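You operate a simulated robot arm through the tools that you are given. There is no shell and no other tool. Be economical: measure what you need, move in short steps, check, and stop when the job is done.

Carry out the task below with a simulated two-armed robot. There is one attempt and no reset: what you move stays moved.

JOB
Put the seal water bottle on the top of the near oven. Put the steel cone from the bench at the vial filler on the bench top above the pads drawer. Press the zero key two times. Fetch the pipette stand from the bench top above the tape drawer and set it on the top shelf of the steel shelving. Switch the extraction switch on. Close the lab door. Put the blue cartridge on the grey cupboard top. Fetch the wipe pad from the bench top beside the far oven and set it on the bench top beside the near oven. Put three of the small beakers from the bench top beside the far oven on the grey cupboard top. Take the rinse bottle on the upper shelf of the steel shelving and put it away on the bench top beside the beige pump. Fetch the medium green vial and stand it on the bench top with the round mat. Open the bags drawer. The order is free. Set down upright: seal water bottle, steel cone, pipette stand, small beaker, rinse bottle, medium green vial.

It is judged by the outcome, as a careful person would: the job done as asked, and still so three seconds after it is handed in. It fails if anything else is knocked over, pushed out of place, dropped, spilled or broken. A push-on lid holds only when it is set on centred and level and pressed home; a screw cap is set on level and turned clockwise until tight.

ROBOT AND FRAMES
Two 7-joint arms with two-finger parallel grippers on one trunk, on a base that drives. Base frame: it is fixed to the floor where the robot stands at the start and does not move with it; the origin is under the middle of the robot, x ahead of it, y to its left, z up. Units: mm, degrees, N and s.
The left shoulder is at the start at [50, 168, 1082], the right one opposite. With the tool pointing down near the work surface each hand reaches from about 100 to 620 mm from the robot's upright axis, wherever it stands, measured 20 degrees to its own side. Places, roughly: bags drawer [-3100, 4200, 400]; bench top above the pads drawer [800, 3800, 800]; bench top beside the beige pump [-3300, -4600, 800]; bench top beside the near oven [900, -1300, 800]; bench top with the round mat [-3400, 1400, 800]; blue cartridge (4x4x15 cm) [1300, -4800, 800]; extraction switch [-1000, 8200, 1200]; grey cupboard top [-1400, -5300, 900]; lab door [-1800, 8000, 1000]; medium green vial [-3750, 5250, 500]; pipette stand (6x6x8 cm) [-3200, 3200, 800]; rinse bottle [-3750, 5250, 1000]; small beaker [500, -2500, 750]; steel cone [-3000, 2500, 750]; top of the near oven (16x12 cm) [540, -980, 1240]; top shelf of the steel shelving [-3700, 5600, 1500]; wipe pad (6x6x3 cm) [500, -2300, 800]; zero key [-3100, 2800, 800]. Payload 1.57 kg a hand.
Tool frame (each hand has its own): the origin (TCP) lies between the finger pads and is the grasp point; the fingertips stand 30 mm ahead of it; z points along the fingers, y is the line along which they close. Largest opening 80 mm; finger width 17, thickness 12; the body of the gripper, 40 by 82 mm, starts 80 mm behind the TCP.
Orientation is that of the tool frame in the base frame, as a unit quaternion [x, y, z, w]. With the fingers straight down and closing along the base's y, the tool's x points along the base's -x, its y along +y and its z along -z.

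CONTROLS
- The arms move only by the tool arm_command. It takes "left_plan", "right_plan" or both (then of equal length, played together; a hand with none holds still); each is one flat list of numbers, 7 for each row, row after row: the shift along the tool's x, y, z in units of 500 mm (1.0 is 500 mm), then the turn, a rotation vector about the tool's x, y, z in units of 45 degrees (1.0 is 45 degrees), then the opening in per cent of the stroke, from 0 (shut) to 100 (fully open). In form: [dx, dy, dz, ax, ay, az, fingers, dx, dy, dz, ax, ay, az, fingers, ...]. A call has 1 to 8 rows; each row is the pose to reach, as a shift and turn from the pose commanded when the call began, along the tool's axes at that moment. A call with a number of a shift or a turn outside -1 to 1 is refused whole. Rows are played at 5 a second. More than 50 mm and 8.6 degrees between two rows, or a gripper value outside its range, and nothing of the call is played. Where a pose cannot be reached the arm comes as near as it can. A force on the tool above 40 N (or 10 N above the force at the start of the call, whichever is more), or a blocked arm, ends the call early, and 0.2 s more pass. The fingers move at their own pace (about 45 mm/s each) and stop on an object; they squeeze with about 24 N. The grip force told is the motor's: it shows also when the fingers shut on nothing. Time passes only in rows, and 0.2 s behind the last, so rows that repeat a pose let the fingers close. The reply holds the time, the measured pose of the TCP, the force on the tool along the base axes, the opening and the grip force, in the units named above and with some noise, with the torque about the TCP (base axes, N m) and any sound that the robot's microphone picked up.
- Cameras (640 x 400 px; columns grow to the right, rows downward): "scene" is now at [126.1, -2.8, 1283.4]; the picture's right is [-0.03, -1.00, 0.00], its down [-0.65, 0.02, -0.76] and it looks along [0.76, -0.02, -0.65] (base axes); focal length 259 px, centre (320, 200). "left" rides on the left gripper at [72, 7, -122] in its tool frame; the picture's right is [-0.09, 1.00, 0.00], its down [-0.84, -0.08, -0.54] and it looks along [-0.54, -0.05, 0.84] (tool axes); focal length 238 px, centre (320, 200). "right" rides on the right gripper at [72, -7, -122] in its tool frame; the picture's right is [0.09, 1.00, 0.00], its down [-0.84, 0.08, -0.54] and it looks along [-0.54, 0.05, 0.84] (tool axes); focal length 238 px, centre (320, 200). There is no depth. A picture from a camera that has moved, and an enlarged one, comes with that camera's place and axes in the base frame and with its lens.
- snapshot(camera): a new picture of that camera. No time passes.
- raise_lower(by): slides the trunk up (or, below 0, down) by that many mm; the arms and the scene camera ride with it, the base frame stays. It gives what a move gives, with no picture.
- base_move(legs): drives the robot by 1 to 6 legs, each [ahead, left, turn to the left] in mm, mm and degrees, along the robot's own axes; the way and the turn of a leg run together, so that a leg with both is an arc; at most 1500 mm and 180 degrees a leg. The arms and the cameras ride along, it lands a little off, and it stops where it bumps. It gives what a move gives.
- pan_tilt(pan, tilt): turns the head with the scene camera to pan (to the left, within 80 degrees either way) and tilt (down, from -29 to 69), counted from straight ahead of the robot. It gives what a move gives.
- inspect(camera, box): a new picture of the part [left, top, right, bottom] of that camera's present view, enlarged. No time passes.
- sign_off(): hands the job in; it is judged then, once.

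Work in short steps. Places have to be worked out from the pictures, the camera data and where the tool is seen: move nearer, look again, correct. Check each grasp and each placing, and mend what went wrong. You have 567 turns and 370 pictures in all, those below and enlarged ones among them. Open the grippers and draw the arms clear of the work before you hand the job in, unless the task says otherwise; then end with one line.

The tools are called as name(argument=value, ...) on one line, values as JSON. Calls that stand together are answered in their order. arm_command: Moves the arms, as the interface text tells. Its arguments: {"type":"object","properties":{"left_plan":{"type":"array","items":{"type":"number"}},"right_plan":{"type":"array","items":{"type":"number"}}},"required":[]} The other tools are called the same way: raise_lower (by) slides the trunk up or down; base_move (legs) drives the base; pan_tilt (pan, tilt) turns the head that bears the scene camera; snapshot (camera) takes a picture; inspect (camera, box) takes an enlarged picture of a part of a camera's view; sign_off () hands the job in.

At the start:

```text
t: 0.0
left_tcp_pos: [517.2, 238.0, 988.6]
left_tool_rot: [0.0, 1.0, -0.001, 0.0]
left_wrist_force: [-0.8, -0.2, -0.2]
left_wrist_torque: [0.02, 0.0, 0.02]
left_width: 79.7
left_grip_force: 0.0
right_tcp_pos: [376.1, -164.7, 1076.6]
right_tool_rot: [0.001, 1.0, 0.0, 0.0]
right_wrist_force: [-0.5, -0.1, 0.5]
right_wrist_torque: [0.01, -0.01, 0.02]
right_width: 79.7
right_grip_force: 0.1
trunk travel left (down, up): [-250.0, 193.0]
robot x, y, heading: [1.5, 2.7, 0.1]
head pan, tilt: [-1.5, 40.6]
```

scene: 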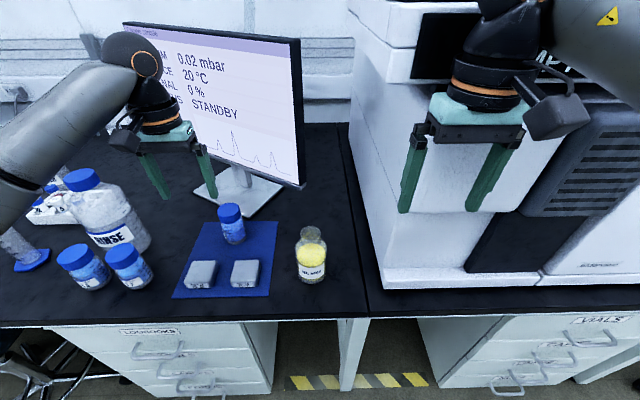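
right: 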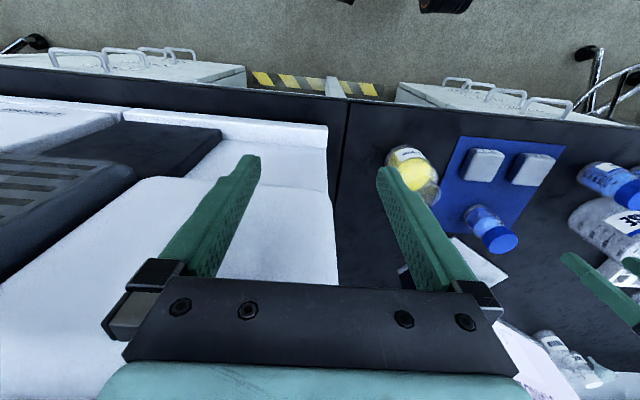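
left: 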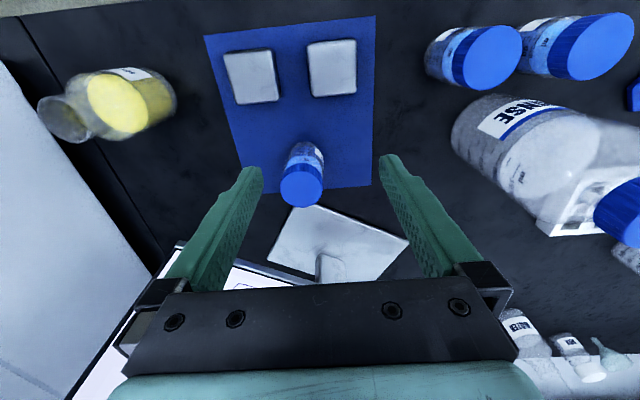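

I start by looking around from the start pose: the head to the left and right.

pan_tilt(pan=60, tilt=25)

snapshot(camera="scene")

pan_tilt(pan=-60, tilt=25)

snapshot(camera="scene")

pan_tilt(pan=0, tilt=15)

snapshot(camera="scene")

```text
t: 1.3
left_tcp_pos: [515.5, 238.8, 990.3]
left_tool_rot: [-0.001, 1.0, -0.001, 0.0]
left_wrist_force: [-0.6, 0.0, 0.0]
left_wrist_torque: [-0.01, 0.01, -0.02]
left_width: 80.0
left_grip_force: 0.1
right_tcp_pos: [376.8, -165.7, 1076.9]
right_tool_rot: [0.0, 1.0, 0.0, 0.0]
right_wrist_force: [-0.1, 0.3, -0.1]
right_wrist_torque: [0.01, 0.02, 0.04]
right_width: 80.0
right_grip_force: 0.0
trunk travel left (down, up): [-250.0, 193.0]
robot x, y, heading: [0.4, -1.7, -0.3]
head pan, tilt: [60.0, 25.0]
```

```text
366 pictures are left
camera scene: at [87.6, 79.2, 1307.5], right [0.87, -0.5, 0.0], down [-0.21, -0.37, -0.91], along [0.45, 0.78, -0.42], focal length 259 px, centre (320, 200)
```

scene: 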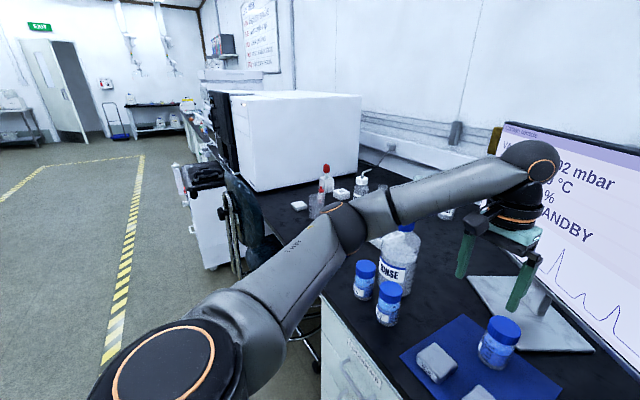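

```text
t: 3.3
left_tcp_pos: [516.5, 237.6, 990.3]
left_tool_rot: [0.0, 1.0, 0.0, 0.0]
left_wrist_force: [-0.2, -0.5, -0.6]
left_wrist_torque: [0.0, -0.01, -0.02]
left_width: 80.2
left_grip_force: 0.1
right_tcp_pos: [377.8, -164.9, 1076.0]
right_tool_rot: [0.001, 1.0, 0.001, 0.0]
right_wrist_force: [-0.1, -0.1, 0.4]
right_wrist_torque: [0.0, 0.03, -0.01]
right_width: 80.2
right_grip_force: 0.0
trunk travel left (down, up): [-250.0, 193.0]
robot x, y, heading: [-2.6, 1.9, -0.1]
head pan, tilt: [-60.0, 25.0]
```

```text
365 pictures are left
camera scene: at [87.6, -80.4, 1307.5], right [-0.87, -0.5, 0.0], down [-0.21, 0.37, -0.91], along [0.45, -0.78, -0.42], focal length 259 px, centre (320, 200)
```

scene: 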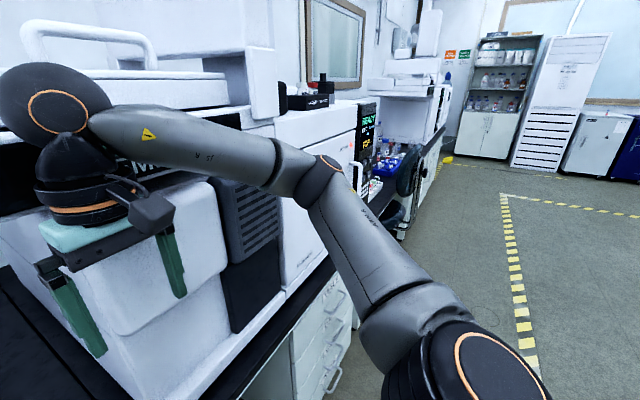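

```text
t: 4.6
left_tcp_pos: [515.7, 237.6, 989.9]
left_tool_rot: [0.0, 1.0, 0.0, -0.001]
left_wrist_force: [-0.7, -0.7, 0.3]
left_wrist_torque: [-0.01, 0.01, -0.02]
left_width: 80.0
left_grip_force: 0.1
right_tcp_pos: [375.5, -164.9, 1076.6]
right_tool_rot: [0.0, 1.0, -0.001, 0.0]
right_wrist_force: [0.1, -0.3, -0.4]
right_wrist_torque: [-0.02, 0.0, 0.01]
right_width: 80.1
right_grip_force: 0.0
trunk travel left (down, up): [-250.0, 193.0]
robot x, y, heading: [1.1, 3.1, -0.0]
head pan, tilt: [0.0, 15.0]
```

```text
364 pictures are left
camera scene: at [134.9, -0.7, 1323.8], right [0.0, -1.0, 0.0], down [-0.26, 0.0, -0.97], along [0.97, 0.0, -0.26], focal length 259 px, centre (320, 200)
```

scene: 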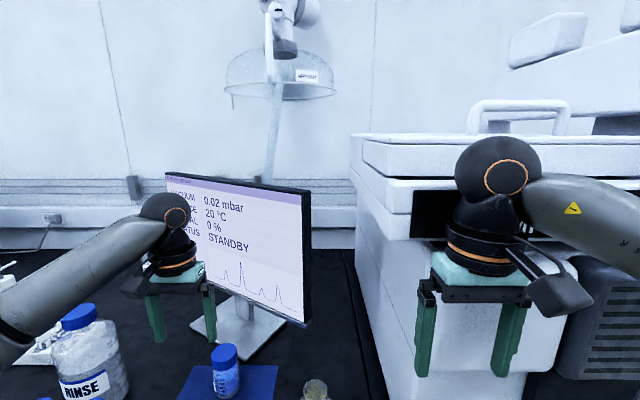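

Several labelled bottles are here; I zoom in on the labels to find the seal water bottle.

inspect(camera="left", box=[400, 0, 640, 150])

inspect(camera="left", box=[440, 250, 640, 390])

pan_tilt(pan=30, tilt=45)

snapshot(camera="scene")

```text
2.67 times, centred on (520, 75) of left
camera zoom: at [444.0, 245.6, 1111.9], right [0.09, 1.0, 0.0], down [0.84, -0.08, 0.54], along [0.54, -0.05, -0.84], focal length 636 px, centre (-213, 533)
```

zoom: 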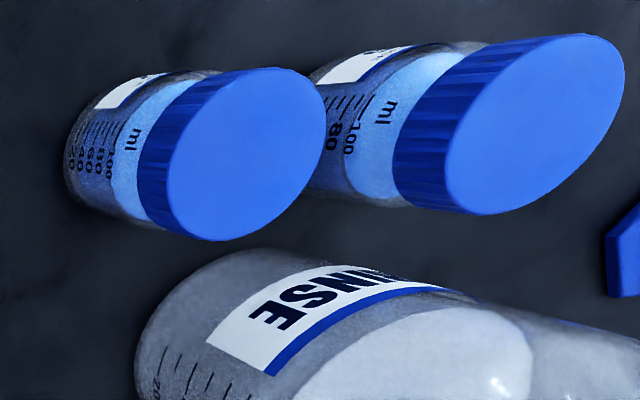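

```text
2.86 times, centred on (540, 320) of left
camera zoom: at [444.0, 245.6, 1111.9], right [0.09, 1.0, 0.0], down [0.84, -0.08, 0.54], along [0.54, -0.05, -0.84], focal length 681 px, centre (-309, -143)
```

zoom: 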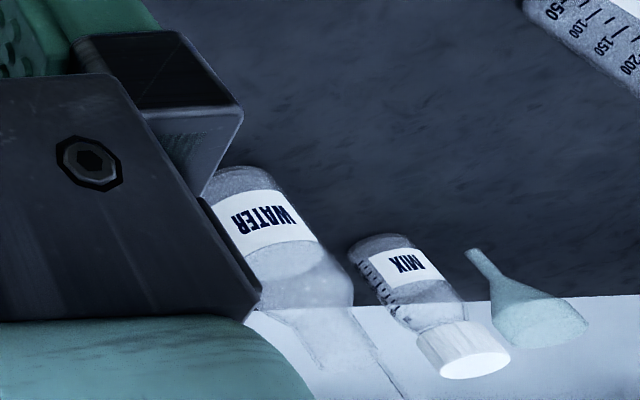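

```text
t: 5.6
left_tcp_pos: [516.6, 237.8, 988.0]
left_tool_rot: [0.0, 1.0, 0.001, 0.0]
left_wrist_force: [-0.7, 0.0, -0.2]
left_wrist_torque: [-0.01, -0.02, 0.05]
left_width: 80.0
left_grip_force: 0.0
right_tcp_pos: [376.5, -164.9, 1075.3]
right_tool_rot: [0.0, 1.0, 0.0, 0.0]
right_wrist_force: [0.0, -0.4, -0.5]
right_wrist_torque: [0.02, 0.0, 0.01]
right_width: 80.0
right_grip_force: 0.0
trunk travel left (down, up): [-250.0, 193.0]
robot x, y, heading: [-2.3, 1.5, -0.2]
head pan, tilt: [30.0, 45.0]
```

```text
361 pictures are left
camera scene: at [112.0, 40.0, 1277.0], right [0.5, -0.87, 0.0], down [-0.61, -0.35, -0.71], along [0.61, 0.35, -0.71], focal length 259 px, centre (320, 200)
```

scene: 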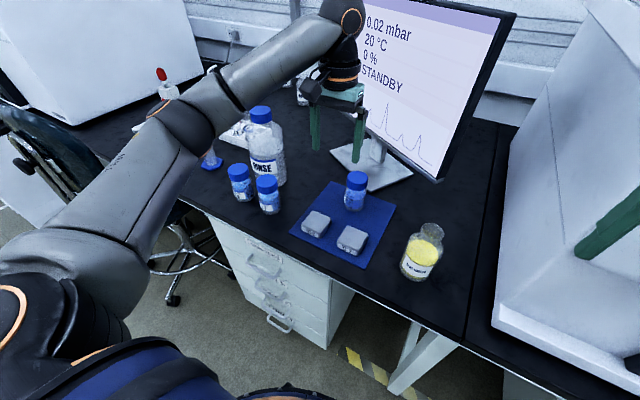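

inspect(camera="scene", box=[200, 120, 460, 290])

inspect(camera="scene", box=[130, 50, 330, 180])

```text
2.35 times, centred on (330, 205) of scene
camera zoom: at [112.0, 40.0, 1277.0], right [0.5, -0.87, 0.0], down [-0.61, -0.35, -0.71], along [0.61, 0.35, -0.71], focal length 608 px, centre (296, 188)
```

zoom: 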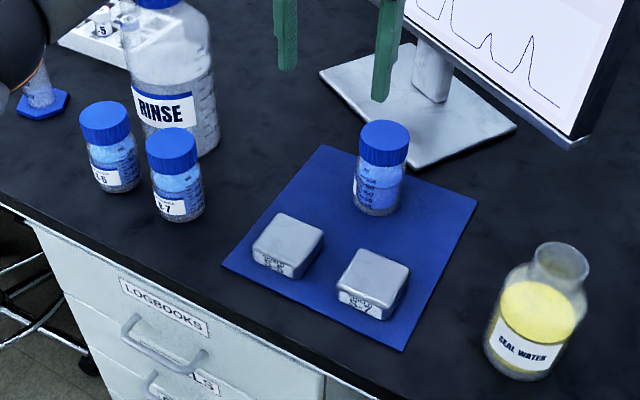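

```text
3.08 times, centred on (230, 115) of scene
camera zoom: at [112.0, 40.0, 1277.0], right [0.5, -0.87, 0.0], down [-0.61, -0.35, -0.71], along [0.61, 0.35, -0.71], focal length 796 px, centre (597, 462)
```

zoom: 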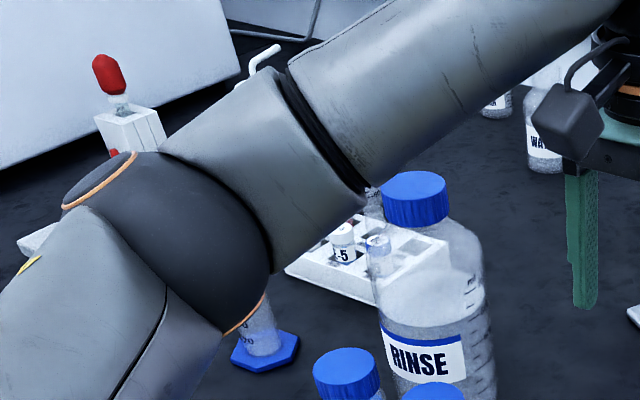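

The seal water bottle is the open yellow one, at about (475, 7) on a bench of height ≈750. I bring the right hand closer over it to measure.

arm_command(right_plan=[-0.034, 0.068, 0.024, 0, 0, 0, 100, -0.068, 0.136, 0.048, 0, 0, 0, 100, -0.102, 0.204, 0.072, 0, 0, 0, 100, -0.136, 0.272, 0.096, 0, 0, 0, 100, -0.17, 0.34, 0.12, 0, 0, 0, 100])

snapshot(camera="right")

```text
t: 6.4
left_tcp_pos: [501.5, 226.2, 999.8]
left_tool_rot: [0.005, 1.0, 0.004, 0.009]
left_wrist_force: [0.1, -0.2, 1.6]
left_wrist_torque: [0.0, -0.09, -0.01]
left_width: 80.1
left_grip_force: 0.1
right_tcp_pos: [394.1, -80.3, 1062.9]
right_tool_rot: [-0.015, 1.0, -0.002, 0.02]
right_wrist_force: [-52.4, -23.9, -1.3]
right_wrist_torque: [3.26, -6.89, -0.83]
right_width: 79.6
right_grip_force: 0.0
trunk travel left (down, up): [-250.0, 193.0]
robot x, y, heading: [-7.2, -0.3, -0.4]
head pan, tilt: [30.0, 45.0]
stopped in row 3 (right hand): the force on the tool passed its limit at 195 N (the readings are from after the stop); the commanded pose is now the measured one
```

```text
358 pictures are left
camera right: at [316.3, -89.1, 1182.5], right [-0.12, 0.99, -0.01], down [0.81, 0.1, 0.58], along [0.57, 0.07, -0.82], focal length 238 px, centre (320, 200)
```

right: 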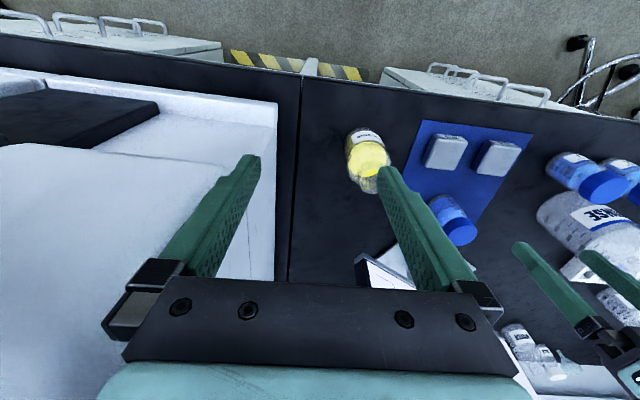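

The hand hit the white instrument. I back away toward the robot and look.

arm_command(right_plan=[0.08, 0, 0, 0, 0, 0, 100, 0.16, 0, 0, 0, 0, 0, 100])

pan_tilt(pan=0, tilt=35)

snapshot(camera="scene")

```text
t: 7.0
left_tcp_pos: [515.7, 234.0, 990.3]
left_tool_rot: [0.002, 1.0, 0.0, 0.0]
left_wrist_force: [0.8, 0.5, -0.4]
left_wrist_torque: [-0.03, 0.01, -0.05]
left_width: 80.1
left_grip_force: 0.0
right_tcp_pos: [335.7, -73.2, 1052.0]
right_tool_rot: [-0.009, 1.0, -0.002, 0.006]
right_wrist_force: [0.1, -0.7, 0.0]
right_wrist_torque: [0.01, 0.01, 0.03]
right_width: 80.0
right_grip_force: 0.0
trunk travel left (down, up): [-250.0, 193.0]
robot x, y, heading: [-3.0, 1.3, -0.4]
head pan, tilt: [30.0, 45.0]
```

```text
t: 7.9
left_tcp_pos: [516.3, 233.9, 990.3]
left_tool_rot: [0.003, 1.0, 0.001, -0.001]
left_wrist_force: [0.8, -0.2, 0.2]
left_wrist_torque: [0.01, 0.0, -0.01]
left_width: 80.1
left_grip_force: 0.0
right_tcp_pos: [335.3, -73.9, 1051.6]
right_tool_rot: [-0.009, 1.0, -0.002, 0.008]
right_wrist_force: [0.0, -0.2, -0.1]
right_wrist_torque: [-0.02, -0.01, 0.0]
right_width: 80.1
right_grip_force: 0.0
trunk travel left (down, up): [-250.0, 193.0]
robot x, y, heading: [-3.2, 1.5, -0.4]
head pan, tilt: [0.0, 35.0]
```

```text
357 pictures are left
camera scene: at [126.8, -2.8, 1291.8], right [0.0, -1.0, 0.0], down [-0.57, 0.0, -0.82], along [0.82, 0.0, -0.57], focal length 259 px, centre (320, 200)
```

scene: 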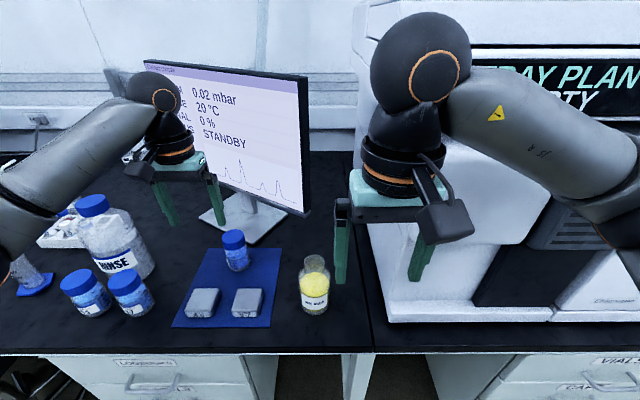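

The bottle is near (487, 11). I'll use the left hand; first I withdraw the right hand to the right and back.

arm_command(right_plan=[0.05, -0.08, -0.0, 0, 0, 0, 100, 0.07, -0.16, -0.02, 0, 0, 0, 100, 0.07, -0.25, -0.04, 0, 0, 0, 100, 0.07, -0.34, -0.06, 0, 0, 0, 100])

arm_command(left_plan=[0.012, -0.09, 0.02, 0, 0, 0, 100, 0.024, -0.18, 0.04, 0, 0, 0, 100, 0.035, -0.27, 0.05, 0, 0, 0, 100, 0.046, -0.36, 0.06, 0, 0, 0, 100, 0.058, -0.446, 0.06, 0, 0, 0, 100])

snapshot(camera="left")

snapshot(camera="scene")

```text
t: 8.9
left_tcp_pos: [514.5, 233.1, 990.4]
left_tool_rot: [0.003, 1.0, 0.0, -0.001]
left_wrist_force: [-0.2, -0.6, 0.9]
left_wrist_torque: [0.0, -0.02, -0.01]
left_width: 80.0
left_grip_force: 0.1
right_tcp_pos: [301.6, -245.6, 1082.0]
right_tool_rot: [-0.01, 1.0, -0.004, 0.008]
right_wrist_force: [0.1, 0.0, -0.3]
right_wrist_torque: [0.02, 0.0, 0.01]
right_width: 79.8
right_grip_force: 0.0
trunk travel left (down, up): [-250.0, 193.0]
robot x, y, heading: [-4.8, -1.7, -0.6]
head pan, tilt: [0.0, 35.0]
```

```text
t: 10.1
left_tcp_pos: [486.9, 11.3, 960.2]
left_tool_rot: [0.003, 1.0, 0.0, 0.0]
left_wrist_force: [0.1, 0.6, 0.1]
left_wrist_torque: [0.01, -0.03, -0.02]
left_width: 80.3
left_grip_force: 0.1
right_tcp_pos: [302.5, -246.2, 1081.8]
right_tool_rot: [-0.01, 1.0, -0.003, 0.008]
right_wrist_force: [0.6, -0.4, -0.4]
right_wrist_torque: [0.03, 0.0, -0.01]
right_width: 80.0
right_grip_force: 0.0
trunk travel left (down, up): [-250.0, 193.0]
robot x, y, heading: [-2.8, -5.6, -0.4]
head pan, tilt: [0.0, 35.0]
```

```text
356 pictures are left
camera left: at [415.3, 18.0, 1082.7], right [0.1, 1.0, 0.0], down [0.84, -0.08, 0.54], along [0.54, -0.05, -0.84], focal length 238 px, centre (320, 200)
```

left: 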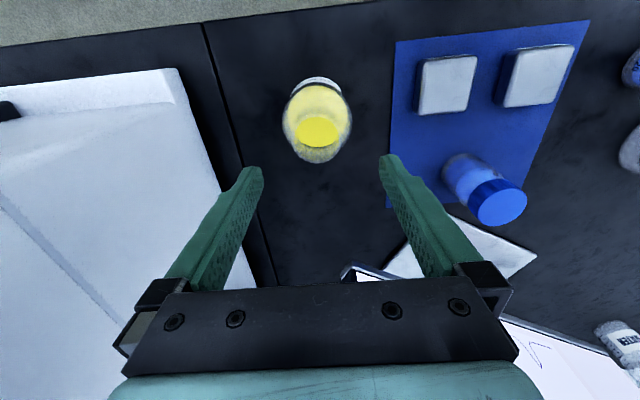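

```text
355 pictures are left
camera scene: at [126.8, -3.3, 1291.8], right [0.0, -1.0, 0.0], down [-0.57, 0.0, -0.82], along [0.82, 0.0, -0.57], focal length 259 px, centre (320, 200)
```

scene: 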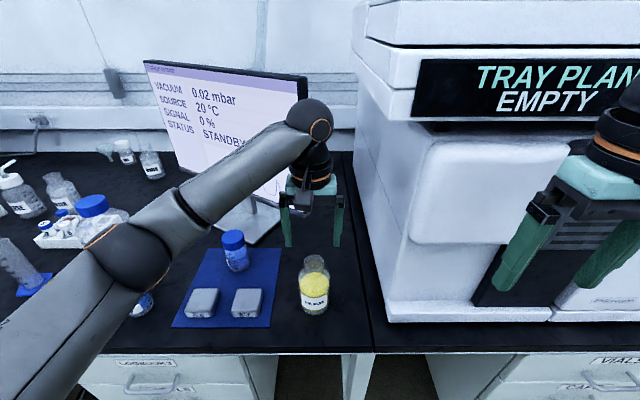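

inspect(camera="left", box=[260, 60, 380, 180])

inspect(camera="scene", box=[270, 230, 360, 330])

```text
3.33 times, centred on (320, 120) of left
camera zoom: at [415.3, 18.0, 1082.7], right [0.1, 1.0, 0.0], down [0.84, -0.08, 0.54], along [0.54, -0.05, -0.84], focal length 794 px, centre (320, 467)
```

zoom: 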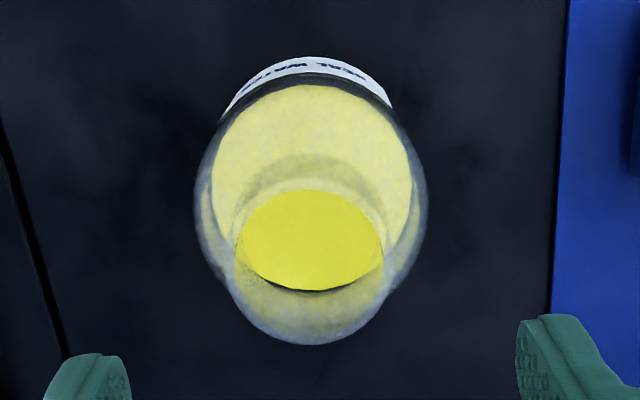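

```text
4.00 times, centred on (315, 280) of scene
camera zoom: at [126.8, -3.3, 1291.8], right [0.0, -1.0, 0.0], down [-0.57, 0.0, -0.82], along [0.82, 0.0, -0.57], focal length 1034 px, centre (340, -120)
```

zoom: 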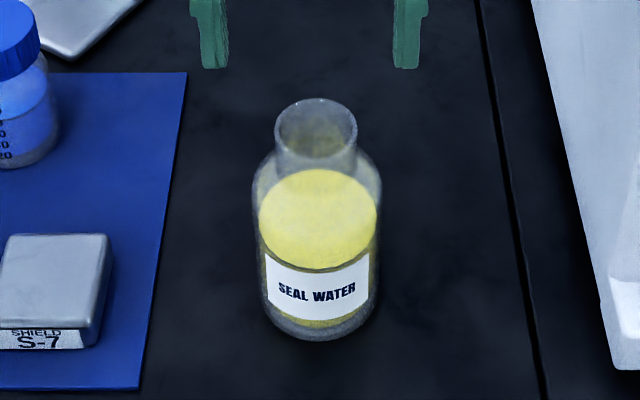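

Bottle axis ≈ (475, 10), rim at z≈903, neck ≈41 mm wide. I'll grip the neck from above: centre, descend partway, then look.

arm_command(left_plan=[0.024, -0.002, 0, 0, 0, 0, 100, 0.024, -0.002, 0.06, 0, 0, 0, 100])

snapshot(camera="left")

inspect(camera="scene", box=[250, 190, 380, 330])

```text
t: 10.7
left_tcp_pos: [475.2, 9.8, 931.6]
left_tool_rot: [0.002, 1.0, -0.002, 0.001]
left_wrist_force: [-0.1, 0.2, -1.4]
left_wrist_torque: [0.01, -0.02, 0.0]
left_width: 79.9
left_grip_force: 0.0
right_tcp_pos: [302.9, -243.4, 1081.1]
right_tool_rot: [-0.01, 1.0, -0.003, 0.007]
right_wrist_force: [0.7, 0.2, 0.3]
right_wrist_torque: [-0.01, 0.02, -0.02]
right_width: 79.8
right_grip_force: 0.2
trunk travel left (down, up): [-250.0, 193.0]
robot x, y, heading: [3.9, -3.4, -0.5]
head pan, tilt: [0.0, 35.0]
```

```text
352 pictures are left
camera left: at [402.2, 17.6, 1054.4], right [0.1, 1.0, 0.0], down [0.84, -0.08, 0.54], along [0.54, -0.05, -0.84], focal length 238 px, centre (320, 200)
```

left: 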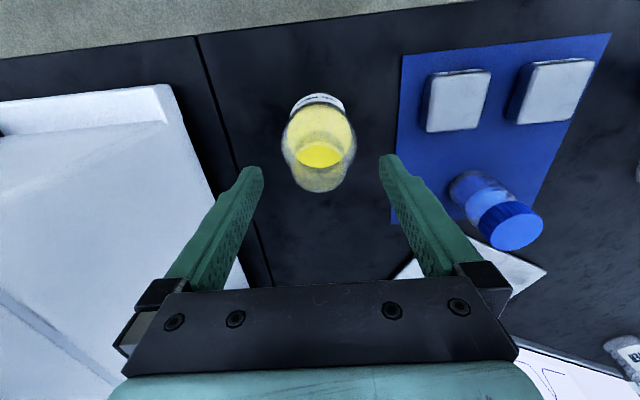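

```text
2.86 times, centred on (315, 260) of scene
camera zoom: at [127.0, -2.8, 1291.8], right [0.0, -1.0, 0.0], down [-0.57, 0.0, -0.82], along [0.82, 0.0, -0.57], focal length 739 px, centre (334, 29)
```

zoom: 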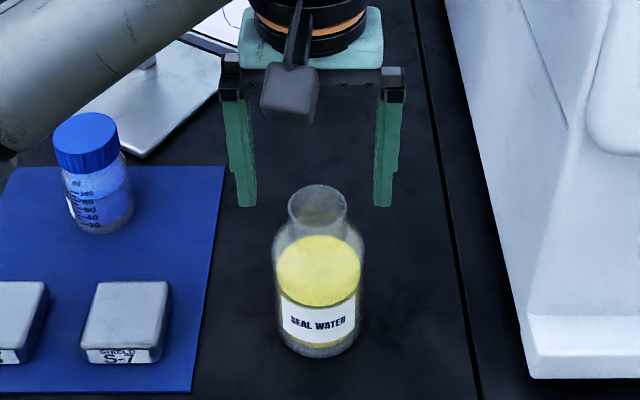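

Tips are level with the rim and centred. I descend 24 mm and look before closing.

arm_command(left_plan=[0, 0, 0.024, 0, 0, 0, 100, 0, 0, 0.048, 0, 0, 0, 100])

snapshot(camera="left")

inspect(camera="scene", box=[250, 190, 380, 330])

```text
t: 11.3
left_tcp_pos: [473.3, 9.3, 907.3]
left_tool_rot: [0.002, 1.0, 0.0, 0.0]
left_wrist_force: [-0.4, -0.5, -0.1]
left_wrist_torque: [0.04, -0.04, -0.01]
left_width: 80.1
left_grip_force: 0.0
right_tcp_pos: [302.5, -244.6, 1082.6]
right_tool_rot: [-0.01, 1.0, -0.003, 0.008]
right_wrist_force: [-0.2, 0.1, 0.1]
right_wrist_torque: [0.0, 0.01, -0.01]
right_width: 80.0
right_grip_force: 0.1
trunk travel left (down, up): [-250.0, 193.0]
robot x, y, heading: [-2.8, -0.2, -0.4]
head pan, tilt: [0.0, 35.0]
```

```text
350 pictures are left
camera left: at [401.2, 17.7, 1029.1], right [0.1, 1.0, 0.0], down [0.84, -0.08, 0.54], along [0.54, -0.05, -0.84], focal length 238 px, centre (320, 200)
```

left: 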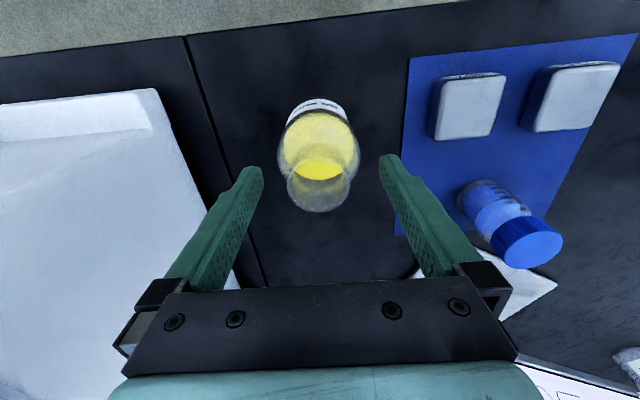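

```text
2.86 times, centred on (315, 260) of scene
camera zoom: at [126.9, -2.8, 1291.8], right [0.0, -1.0, 0.0], down [-0.57, 0.0, -0.82], along [0.82, 0.0, -0.57], focal length 739 px, centre (334, 29)
```

zoom: 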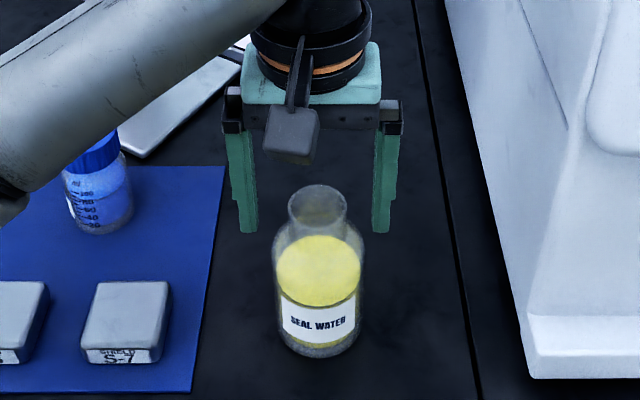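

Rim lies between TCP and tips as planned; closing on the neck.

arm_command(left_plan=[0, 0, 0, 0, 0, 0, 45, 0, 0, 0, 0, 0, 0, 30, 0, 0, 0, 0, 0, 0, 10, 0, 0, 0, 0, 0, 0, 10, 0, 0, 0, 0, 0, 0, 10])

snapshot(camera="left")

```text
t: 12.5
left_tcp_pos: [473.6, 9.8, 906.6]
left_tool_rot: [0.003, 1.0, 0.0, 0.001]
left_wrist_force: [0.3, -1.8, -0.4]
left_wrist_torque: [-0.02, 0.02, -0.03]
left_width: 41.5
left_grip_force: 24.4
right_tcp_pos: [301.6, -244.9, 1082.6]
right_tool_rot: [-0.009, 1.0, -0.003, 0.009]
right_wrist_force: [-0.4, -0.2, 0.3]
right_wrist_torque: [0.0, -0.01, -0.02]
right_width: 80.0
right_grip_force: 0.1
trunk travel left (down, up): [-250.0, 193.0]
robot x, y, heading: [-1.4, -3.8, -0.5]
head pan, tilt: [0.0, 35.0]
```

```text
348 pictures are left
camera left: at [401.0, 17.5, 1029.2], right [0.1, 1.0, 0.0], down [0.84, -0.08, 0.54], along [0.54, -0.05, -0.84], focal length 238 px, centre (320, 200)
```

left: 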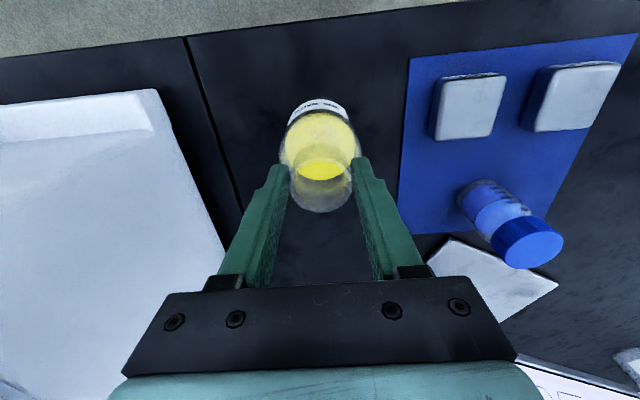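

Grip at 41.5 mm as predicted. Lift 100 mm slowly and check the weight.

arm_command(left_plan=[0, 0, -0.02, 0, 0, 0, 10, 0, 0, -0.06, 0, 0, 0, 10, 0, 0, -0.12, 0, 0, 0, 10, 0, 0, -0.18, 0, 0, 0, 10, 0, 0, -0.2, 0, 0, 0, 10])

snapshot(camera="scene")

```text
t: 13.7
left_tcp_pos: [472.4, 10.8, 1006.5]
left_tool_rot: [0.004, 1.0, 0.0, -0.001]
left_wrist_force: [-0.8, 0.5, -3.6]
left_wrist_torque: [0.02, 0.08, 0.01]
left_width: 41.4
left_grip_force: 23.9
right_tcp_pos: [303.3, -245.7, 1082.4]
right_tool_rot: [-0.01, 1.0, -0.002, 0.009]
right_wrist_force: [-0.4, 0.5, -1.0]
right_wrist_torque: [-0.03, 0.02, 0.01]
right_width: 80.0
right_grip_force: 0.0
trunk travel left (down, up): [-250.0, 193.0]
robot x, y, heading: [-2.1, -0.8, -0.3]
head pan, tilt: [0.0, 35.0]
```

```text
347 pictures are left
camera scene: at [127.1, -2.8, 1291.7], right [0.0, -1.0, 0.0], down [-0.57, 0.0, -0.82], along [0.82, 0.0, -0.57], focal length 259 px, centre (320, 200)
```

scene: 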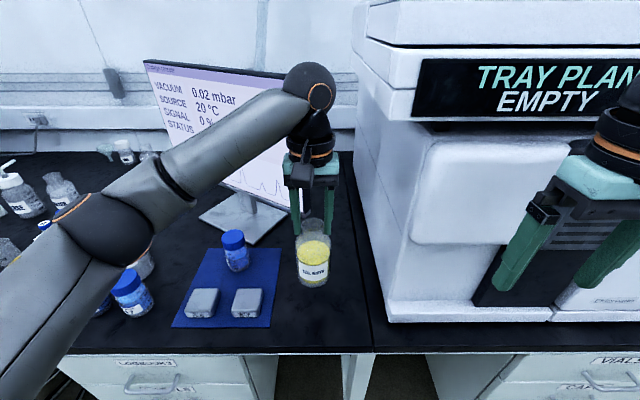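

Bottle held. I back off 400 mm, then shift right and look at the near oven.

base_move(legs=[[-450, 0, 0], [0, -700, 0]])

pan_tilt(pan=-15, tilt=10)

snapshot(camera="scene")

```text
t: 22.6
left_tcp_pos: [21.5, -688.0, 1008.0]
left_tool_rot: [0.003, 1.0, 0.001, 0.0]
left_wrist_force: [0.5, 0.5, -2.6]
left_wrist_torque: [0.0, 0.04, 0.03]
left_width: 41.1
left_grip_force: 23.9
right_tcp_pos: [-148.6, -943.7, 1081.9]
right_tool_rot: [-0.008, 1.0, -0.002, 0.008]
right_wrist_force: [0.1, 0.7, 0.8]
right_wrist_torque: [-0.02, 0.0, 0.0]
right_width: 80.0
right_grip_force: 0.0
trunk travel left (down, up): [-250.0, 193.0]
robot x, y, heading: [-456.3, -699.9, -0.4]
head pan, tilt: [0.0, 35.0]
```

```text
t: 23.5
left_tcp_pos: [20.5, -689.9, 1006.3]
left_tool_rot: [0.005, 1.0, 0.0, 0.0]
left_wrist_force: [-0.7, -0.6, -3.5]
left_wrist_torque: [0.01, 0.04, 0.01]
left_width: 41.4
left_grip_force: 24.5
right_tcp_pos: [-148.5, -943.8, 1082.1]
right_tool_rot: [-0.009, 1.0, -0.003, 0.008]
right_wrist_force: [0.4, -0.3, -0.2]
right_wrist_torque: [0.0, 0.0, -0.02]
right_width: 80.0
right_grip_force: 0.0
trunk travel left (down, up): [-250.0, 193.0]
robot x, y, heading: [-451.9, -700.4, -0.3]
head pan, tilt: [-15.0, 10.0]
```

```text
346 pictures are left
camera scene: at [-322.5, -725.0, 1331.8], right [-0.26, -0.96, 0.0], down [-0.17, 0.05, -0.98], along [0.95, -0.26, -0.17], focal length 259 px, centre (320, 200)
```

scene: 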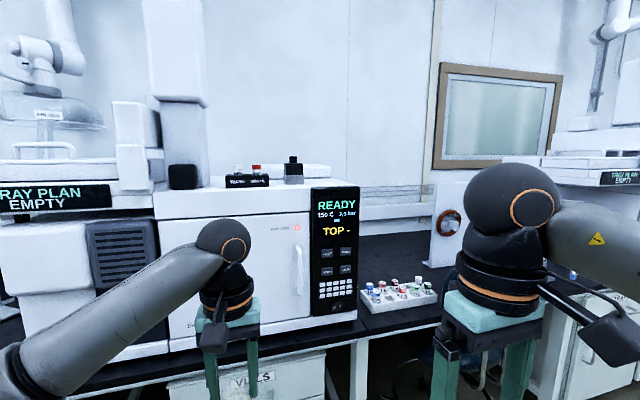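

I raise the trunk fully to see the oven top.

raise_lower(by=193)

pan_tilt(pan=-18, tilt=20)

snapshot(camera="scene")

```text
t: 25.6
left_tcp_pos: [20.4, -690.0, 1199.8]
left_tool_rot: [0.003, 1.0, 0.0, 0.0]
left_wrist_force: [-0.5, -0.5, -3.9]
left_wrist_torque: [-0.02, 0.05, 0.01]
left_width: 41.1
left_grip_force: 23.8
right_tcp_pos: [-147.8, -942.4, 1274.7]
right_tool_rot: [-0.008, 1.0, -0.002, 0.007]
right_wrist_force: [-0.4, 0.1, 0.1]
right_wrist_torque: [0.01, 0.01, -0.02]
right_width: 79.8
right_grip_force: 0.0
trunk travel left (down, up): [-443.0, 0.0]
robot x, y, heading: [-456.5, -698.9, -0.4]
head pan, tilt: [-15.0, 10.0]
```

```text
t: 26.3
left_tcp_pos: [22.0, -689.1, 1199.9]
left_tool_rot: [0.004, 1.0, 0.0, -0.001]
left_wrist_force: [0.1, 0.0, -4.4]
left_wrist_torque: [0.01, 0.04, -0.06]
left_width: 41.5
left_grip_force: 24.3
right_tcp_pos: [-148.4, -943.3, 1273.7]
right_tool_rot: [-0.009, 1.0, -0.003, 0.008]
right_wrist_force: [-0.3, 0.5, -0.1]
right_wrist_torque: [-0.03, -0.03, -0.02]
right_width: 80.2
right_grip_force: 0.1
trunk travel left (down, up): [-443.0, 0.0]
robot x, y, heading: [-452.5, -701.0, -0.5]
head pan, tilt: [-18.0, 20.0]
```

```text
345 pictures are left
camera scene: at [-323.8, -729.7, 1508.3], right [-0.31, -0.95, 0.0], down [-0.32, 0.11, -0.94], along [0.89, -0.3, -0.34], focal length 259 px, centre (320, 200)
```

scene: 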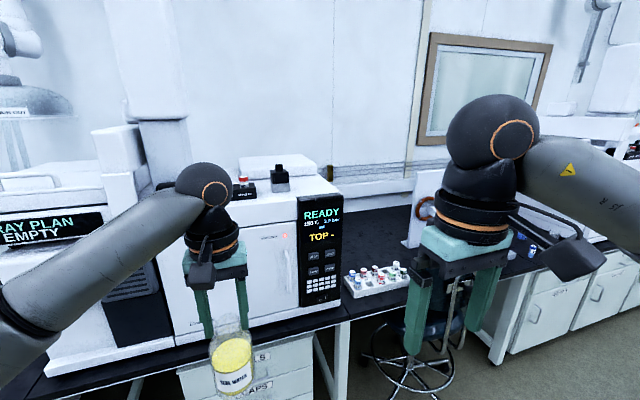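

inspect(camera="scene", box=[170, 130, 370, 260])

```text
3.08 times, centred on (270, 195) of scene
camera zoom: at [-323.8, -729.7, 1508.3], right [-0.31, -0.95, 0.0], down [-0.32, 0.11, -0.94], along [0.89, -0.3, -0.34], focal length 796 px, centre (474, 215)
```

zoom: 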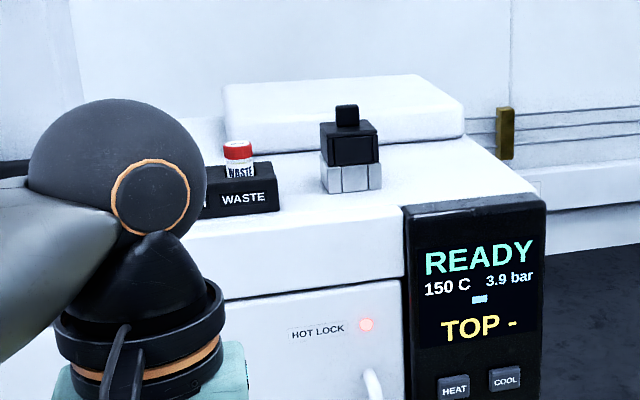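

The free spot right of the black unit matches (540,-980). I test the arm's reach upward: raise the bottle 230 mm here.

arm_command(left_plan=[0, 0, -0.09, 0, 0, 0, 10, 0, 0, -0.18, 0, 0, 0, 10, 0, 0, -0.27, 0, 0, 0, 10, 0, 0, -0.36, 0, 0, 0, 10, 0, 0, -0.45, 0, 0, 0, 10])

```text
t: 27.5
left_tcp_pos: [21.3, -688.4, 1378.2]
left_tool_rot: [0.003, 1.0, 0.0, 0.001]
left_wrist_force: [0.6, 0.1, -3.4]
left_wrist_torque: [-0.03, 0.01, 0.02]
left_width: 41.4
left_grip_force: 23.7
left hand out of reach, approached as far as the arm can: row 5
right_tcp_pos: [-146.8, -943.6, 1275.0]
right_tool_rot: [-0.01, 1.0, -0.003, 0.008]
right_wrist_force: [-0.4, -0.6, -0.1]
right_wrist_torque: [-0.01, -0.01, 0.0]
right_width: 80.0
right_grip_force: 0.2
trunk travel left (down, up): [-443.0, 0.0]
robot x, y, heading: [-451.3, -700.2, -0.3]
head pan, tilt: [-18.0, 20.0]
```

Limit 1378 here; closer to the shoulder it should be higher. Move the hand back 80 mm and left 140 mm, then up.

arm_command(left_plan=[0.05, 0.08, 0, 0, 0, 0, 10, 0.1, 0.16, 0, 0, 0, 0, 10, 0.16, 0.24, 0, 0, 0, 0, 10, 0.16, 0.28, 0, 0, 0, 0, 10, 0.16, 0.28, -0.08, 0, 0, 0, 10, 0.16, 0.28, -0.16, 0, 0, 0, 10])

```text
t: 28.9
left_tcp_pos: [-57.1, -547.2, 1459.4]
left_tool_rot: [0.004, 1.0, 0.0, 0.001]
left_wrist_force: [-0.9, -0.2, -3.8]
left_wrist_torque: [0.02, 0.0, 0.03]
left_width: 41.4
left_grip_force: 24.2
right_tcp_pos: [-149.0, -943.8, 1274.8]
right_tool_rot: [-0.008, 1.0, -0.003, 0.008]
right_wrist_force: [-0.3, 0.4, 0.1]
right_wrist_torque: [0.01, 0.01, 0.01]
right_width: 80.0
right_grip_force: 0.1
trunk travel left (down, up): [-443.0, 0.0]
robot x, y, heading: [-453.0, -701.2, -0.4]
head pan, tilt: [-18.0, 20.0]
```

Reach is fine at ~(400,150) relative. Drive right to line up with the spot, then ahead.

base_move(legs=[[0, -430, 0.4], [440, 0, 0]])

pan_tilt(pan=10, tilt=35)

snapshot(camera="scene")

```text
t: 35.6
left_tcp_pos: [380.6, -971.7, 1460.0]
left_tool_rot: [-0.006, 1.0, 0.0, 0.0]
left_wrist_force: [0.0, -0.2, -4.9]
left_wrist_torque: [0.01, 0.03, -0.01]
left_width: 41.3
left_grip_force: 24.7
right_tcp_pos: [297.0, -1371.2, 1274.7]
right_tool_rot: [-0.018, 1.0, -0.003, 0.007]
right_wrist_force: [0.2, 0.2, -0.1]
right_wrist_torque: [-0.05, 0.0, 0.01]
right_width: 80.1
right_grip_force: 0.1
trunk travel left (down, up): [-443.0, 0.0]
robot x, y, heading: [-13.5, -1135.2, 0.9]
head pan, tilt: [-18.0, 20.0]
```

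```text
t: 36.5
left_tcp_pos: [380.3, -972.3, 1459.7]
left_tool_rot: [-0.006, 1.0, 0.0, 0.0]
left_wrist_force: [-0.3, 0.4, -4.1]
left_wrist_torque: [-0.05, 0.02, 0.0]
left_width: 41.3
left_grip_force: 23.9
right_tcp_pos: [295.8, -1371.4, 1274.8]
right_tool_rot: [-0.018, 1.0, -0.002, 0.008]
right_wrist_force: [0.4, -0.6, -0.3]
right_wrist_torque: [-0.04, 0.0, 0.03]
right_width: 79.8
right_grip_force: 0.0
trunk travel left (down, up): [-443.0, 0.0]
robot x, y, heading: [-13.1, -1134.6, 0.7]
head pan, tilt: [10.0, 35.0]
```

```text
343 pictures are left
camera scene: at [115.0, -1117.0, 1484.4], right [0.18, -0.98, 0.0], down [-0.56, -0.11, -0.82], along [0.81, 0.15, -0.57], focal length 259 px, centre (320, 200)
```

scene: 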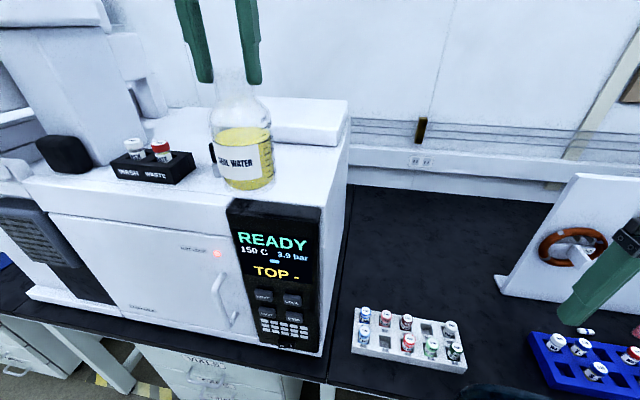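

snapshot(camera="left")

```text
342 pictures are left
camera left: at [308.2, -965.1, 1581.8], right [0.08, 1.0, 0.0], down [0.84, -0.07, 0.54], along [0.54, -0.04, -0.84], focal length 238 px, centre (320, 200)
```

left: 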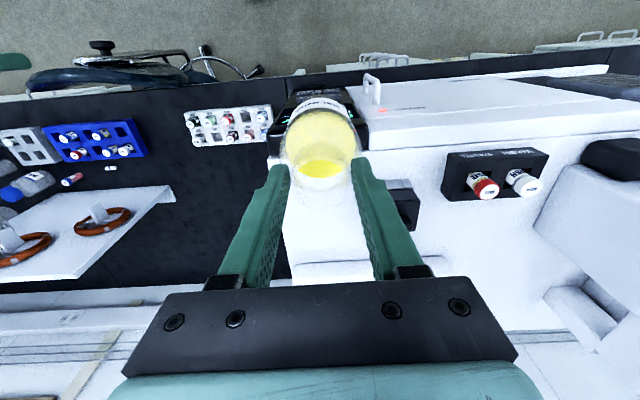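

Oven-top free area spans roughly x 430–690, y −1048…−865. Target (535, −972). Drive ahead 60, then extend.

base_move(legs=[[60, 0, 0]])

arm_command(left_plan=[-0.06, 0, 0.0, 0, 0, 0, 10, -0.1, 0, 0.03, 0, 0, 0, 10, -0.14, 0, 0.06, 0, 0, 0, 10, -0.18, 0, 0.08, 0, 0, 0, 10])

snapshot(camera="left")

snapshot(camera="scene")

```text
t: 37.5
left_tcp_pos: [442.0, -971.5, 1459.8]
left_tool_rot: [-0.005, 1.0, 0.001, -0.001]
left_wrist_force: [1.5, 0.8, -3.2]
left_wrist_torque: [0.0, 0.06, -0.01]
left_width: 41.3
left_grip_force: 23.7
right_tcp_pos: [356.7, -1370.5, 1274.1]
right_tool_rot: [-0.018, 1.0, -0.002, 0.007]
right_wrist_force: [0.3, 0.7, 0.4]
right_wrist_torque: [0.02, -0.01, -0.01]
right_width: 80.1
right_grip_force: 0.0
trunk travel left (down, up): [-443.0, 0.0]
robot x, y, heading: [46.2, -1130.8, 0.8]
head pan, tilt: [10.0, 35.0]
```

```text
t: 38.5
left_tcp_pos: [531.4, -974.2, 1419.8]
left_tool_rot: [-0.006, 1.0, 0.0, 0.001]
left_wrist_force: [0.2, 0.3, -5.4]
left_wrist_torque: [0.01, 0.05, 0.03]
left_width: 41.5
left_grip_force: 24.4
right_tcp_pos: [356.8, -1370.8, 1274.8]
right_tool_rot: [-0.018, 1.0, -0.001, 0.007]
right_wrist_force: [1.2, -0.8, 0.6]
right_wrist_torque: [-0.02, 0.01, 0.0]
right_width: 80.0
right_grip_force: 0.1
trunk travel left (down, up): [-443.0, 0.0]
robot x, y, heading: [43.1, -1130.4, 0.6]
head pan, tilt: [10.0, 35.0]
```

```text
341 pictures are left
camera left: at [458.2, -965.9, 1542.0], right [0.08, 1.0, 0.0], down [0.84, -0.07, 0.54], along [0.54, -0.04, -0.84], focal length 238 px, centre (320, 200)
```

left: 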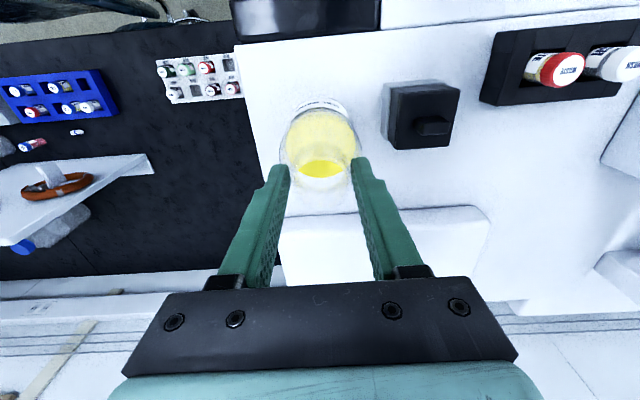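

```text
340 pictures are left
camera scene: at [174.9, -1116.8, 1484.3], right [0.19, -0.98, 0.0], down [-0.56, -0.11, -0.82], along [0.8, 0.15, -0.57], focal length 259 px, centre (320, 200)
```

scene: 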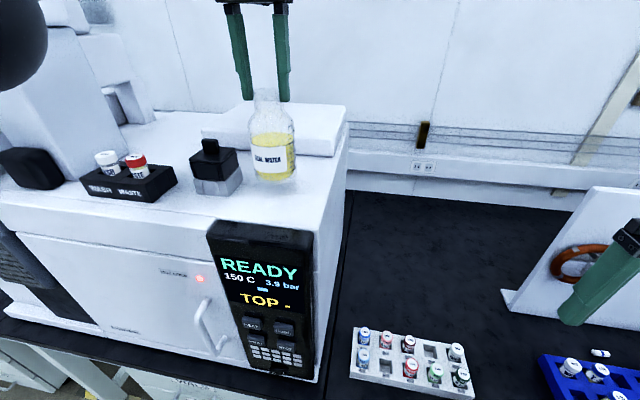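

Clear all round. Lower in small steps until contact.

arm_command(left_plan=[0, 0, 0.016, 0, 0, 0, 10, 0, 0, 0.026, 0, 0, 0, 10, 0, 0, 0.034, 0, 0, 0, 10, 0, 0, 0.04, 0, 0, 0, 10])

inspect(camera="scene", box=[180, 60, 360, 240])

```text
t: 39.5
left_tcp_pos: [530.9, -971.5, 1400.4]
left_tool_rot: [-0.006, 1.0, -0.001, 0.0]
left_wrist_force: [-1.0, 0.0, -3.3]
left_wrist_torque: [0.02, -0.01, 0.0]
left_width: 41.0
left_grip_force: 24.0
right_tcp_pos: [355.7, -1372.0, 1275.6]
right_tool_rot: [-0.018, 1.0, -0.002, 0.009]
right_wrist_force: [-0.4, -0.7, 0.9]
right_wrist_torque: [-0.03, 0.03, 0.03]
right_width: 80.1
right_grip_force: 0.1
trunk travel left (down, up): [-443.0, 0.0]
robot x, y, heading: [48.7, -1132.6, 0.6]
head pan, tilt: [10.0, 35.0]
```

```text
2.22 times, centred on (270, 150) of scene
camera zoom: at [174.3, -1116.2, 1484.4], right [0.19, -0.98, 0.0], down [-0.56, -0.11, -0.82], along [0.8, 0.15, -0.57], focal length 575 px, centre (431, 311)
```

zoom: 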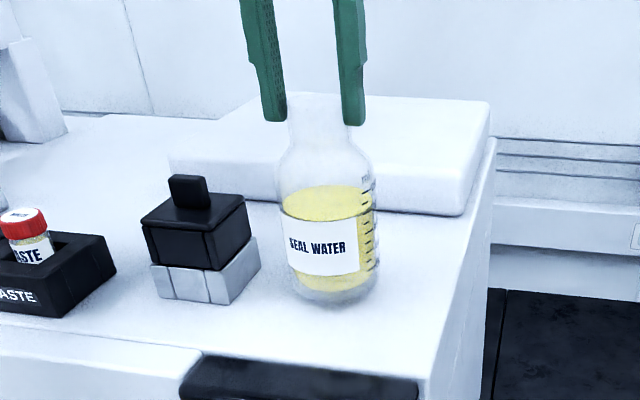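

arm_command(left_plan=[0, 0, 0.004, 0, 0, 0, 10, 0, 0, 0.008, 0, 0, 0, 10, 0, 0, 0.012, 0, 0, 0, 10])

inspect(camera="scene", box=[180, 60, 360, 240])

```text
t: 40.3
left_tcp_pos: [530.1, -971.2, 1393.6]
left_tool_rot: [-0.007, 1.0, -0.001, 0.0]
left_wrist_force: [-0.7, 0.1, -3.9]
left_wrist_torque: [0.02, 0.02, -0.03]
left_width: 41.3
left_grip_force: 24.2
right_tcp_pos: [357.0, -1371.4, 1274.0]
right_tool_rot: [-0.018, 1.0, -0.002, 0.008]
right_wrist_force: [0.3, 0.5, 0.2]
right_wrist_torque: [0.01, -0.03, 0.01]
right_width: 79.7
right_grip_force: 0.2
trunk travel left (down, up): [-443.0, 0.0]
robot x, y, heading: [47.2, -1131.7, 0.6]
head pan, tilt: [10.0, 35.0]
```

```text
2.22 times, centred on (270, 150) of scene
camera zoom: at [174.3, -1116.2, 1484.4], right [0.19, -0.98, 0.0], down [-0.56, -0.11, -0.82], along [0.8, 0.15, -0.57], focal length 575 px, centre (431, 311)
```

zoom: 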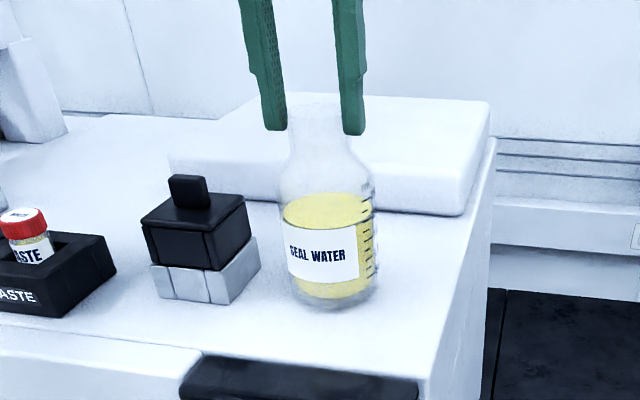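

arm_command(left_plan=[0, 0, 0.004, 0, 0, 0, 10, 0, 0, 0.008, 0, 0, 0, 10, 0, 0, 0.012, 0, 0, 0, 10, 0, 0, 0.016, 0, 0, 0, 10])

```text
t: 41.3
left_tcp_pos: [529.4, -971.9, 1388.2]
left_tool_rot: [-0.007, 1.0, -0.001, 0.004]
left_wrist_force: [3.5, 2.2, 16.8]
left_wrist_torque: [0.17, -0.27, 0.02]
left_width: 41.5
left_grip_force: 24.4
right_tcp_pos: [354.1, -1371.6, 1275.2]
right_tool_rot: [-0.018, 1.0, -0.002, 0.008]
right_wrist_force: [0.3, 0.1, 0.5]
right_wrist_torque: [0.01, 0.03, 0.02]
right_width: 80.1
right_grip_force: 0.1
trunk travel left (down, up): [-443.0, 0.0]
robot x, y, heading: [45.8, -1132.9, 0.7]
head pan, tilt: [10.0, 35.0]
```

Contact felt. Ease up 2 mm, open, and lift off.

arm_command(left_plan=[0, 0, -0.003, 0, 0, 0, 10, 0, 0, -0.003, 0, 0, 0, 70, 0, 0, -0.003, 0, 0, 0, 90, 0, 0, -0.003, 0, 0, 0, 90, 0, 0, -0.04, 0, 0, 0, 90, 0, 0, -0.09, 0, 0, 0, 90])

snapshot(camera="scene")

```text
t: 42.7
left_tcp_pos: [526.3, -972.8, 1425.5]
left_tool_rot: [-0.004, 1.0, 0.0, 0.001]
left_wrist_force: [-0.7, 0.2, 0.8]
left_wrist_torque: [-0.01, 0.02, 0.03]
left_width: 71.8
left_grip_force: 0.0
left hand out of reach, approached as far as the arm can: row 6
right_tcp_pos: [355.4, -1372.7, 1275.3]
right_tool_rot: [-0.018, 1.0, -0.002, 0.008]
right_wrist_force: [-0.1, 0.2, 0.9]
right_wrist_torque: [0.01, -0.03, 0.02]
right_width: 80.1
right_grip_force: 0.0
trunk travel left (down, up): [-443.0, 0.0]
robot x, y, heading: [44.3, -1134.1, 0.7]
head pan, tilt: [10.0, 35.0]
```

```text
337 pictures are left
camera scene: at [173.2, -1117.4, 1484.5], right [0.19, -0.98, 0.0], down [-0.56, -0.11, -0.82], along [0.81, 0.15, -0.57], focal length 259 px, centre (320, 200)
```

scene: 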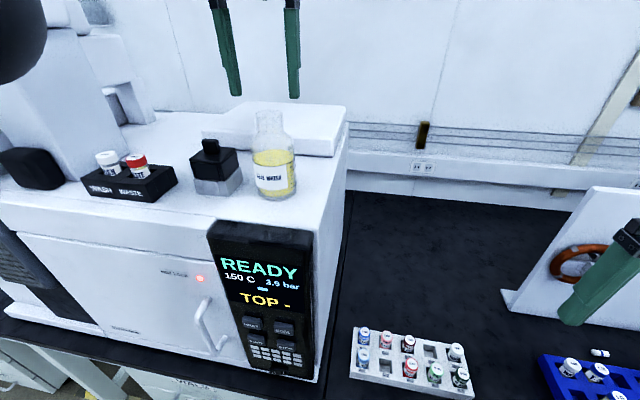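

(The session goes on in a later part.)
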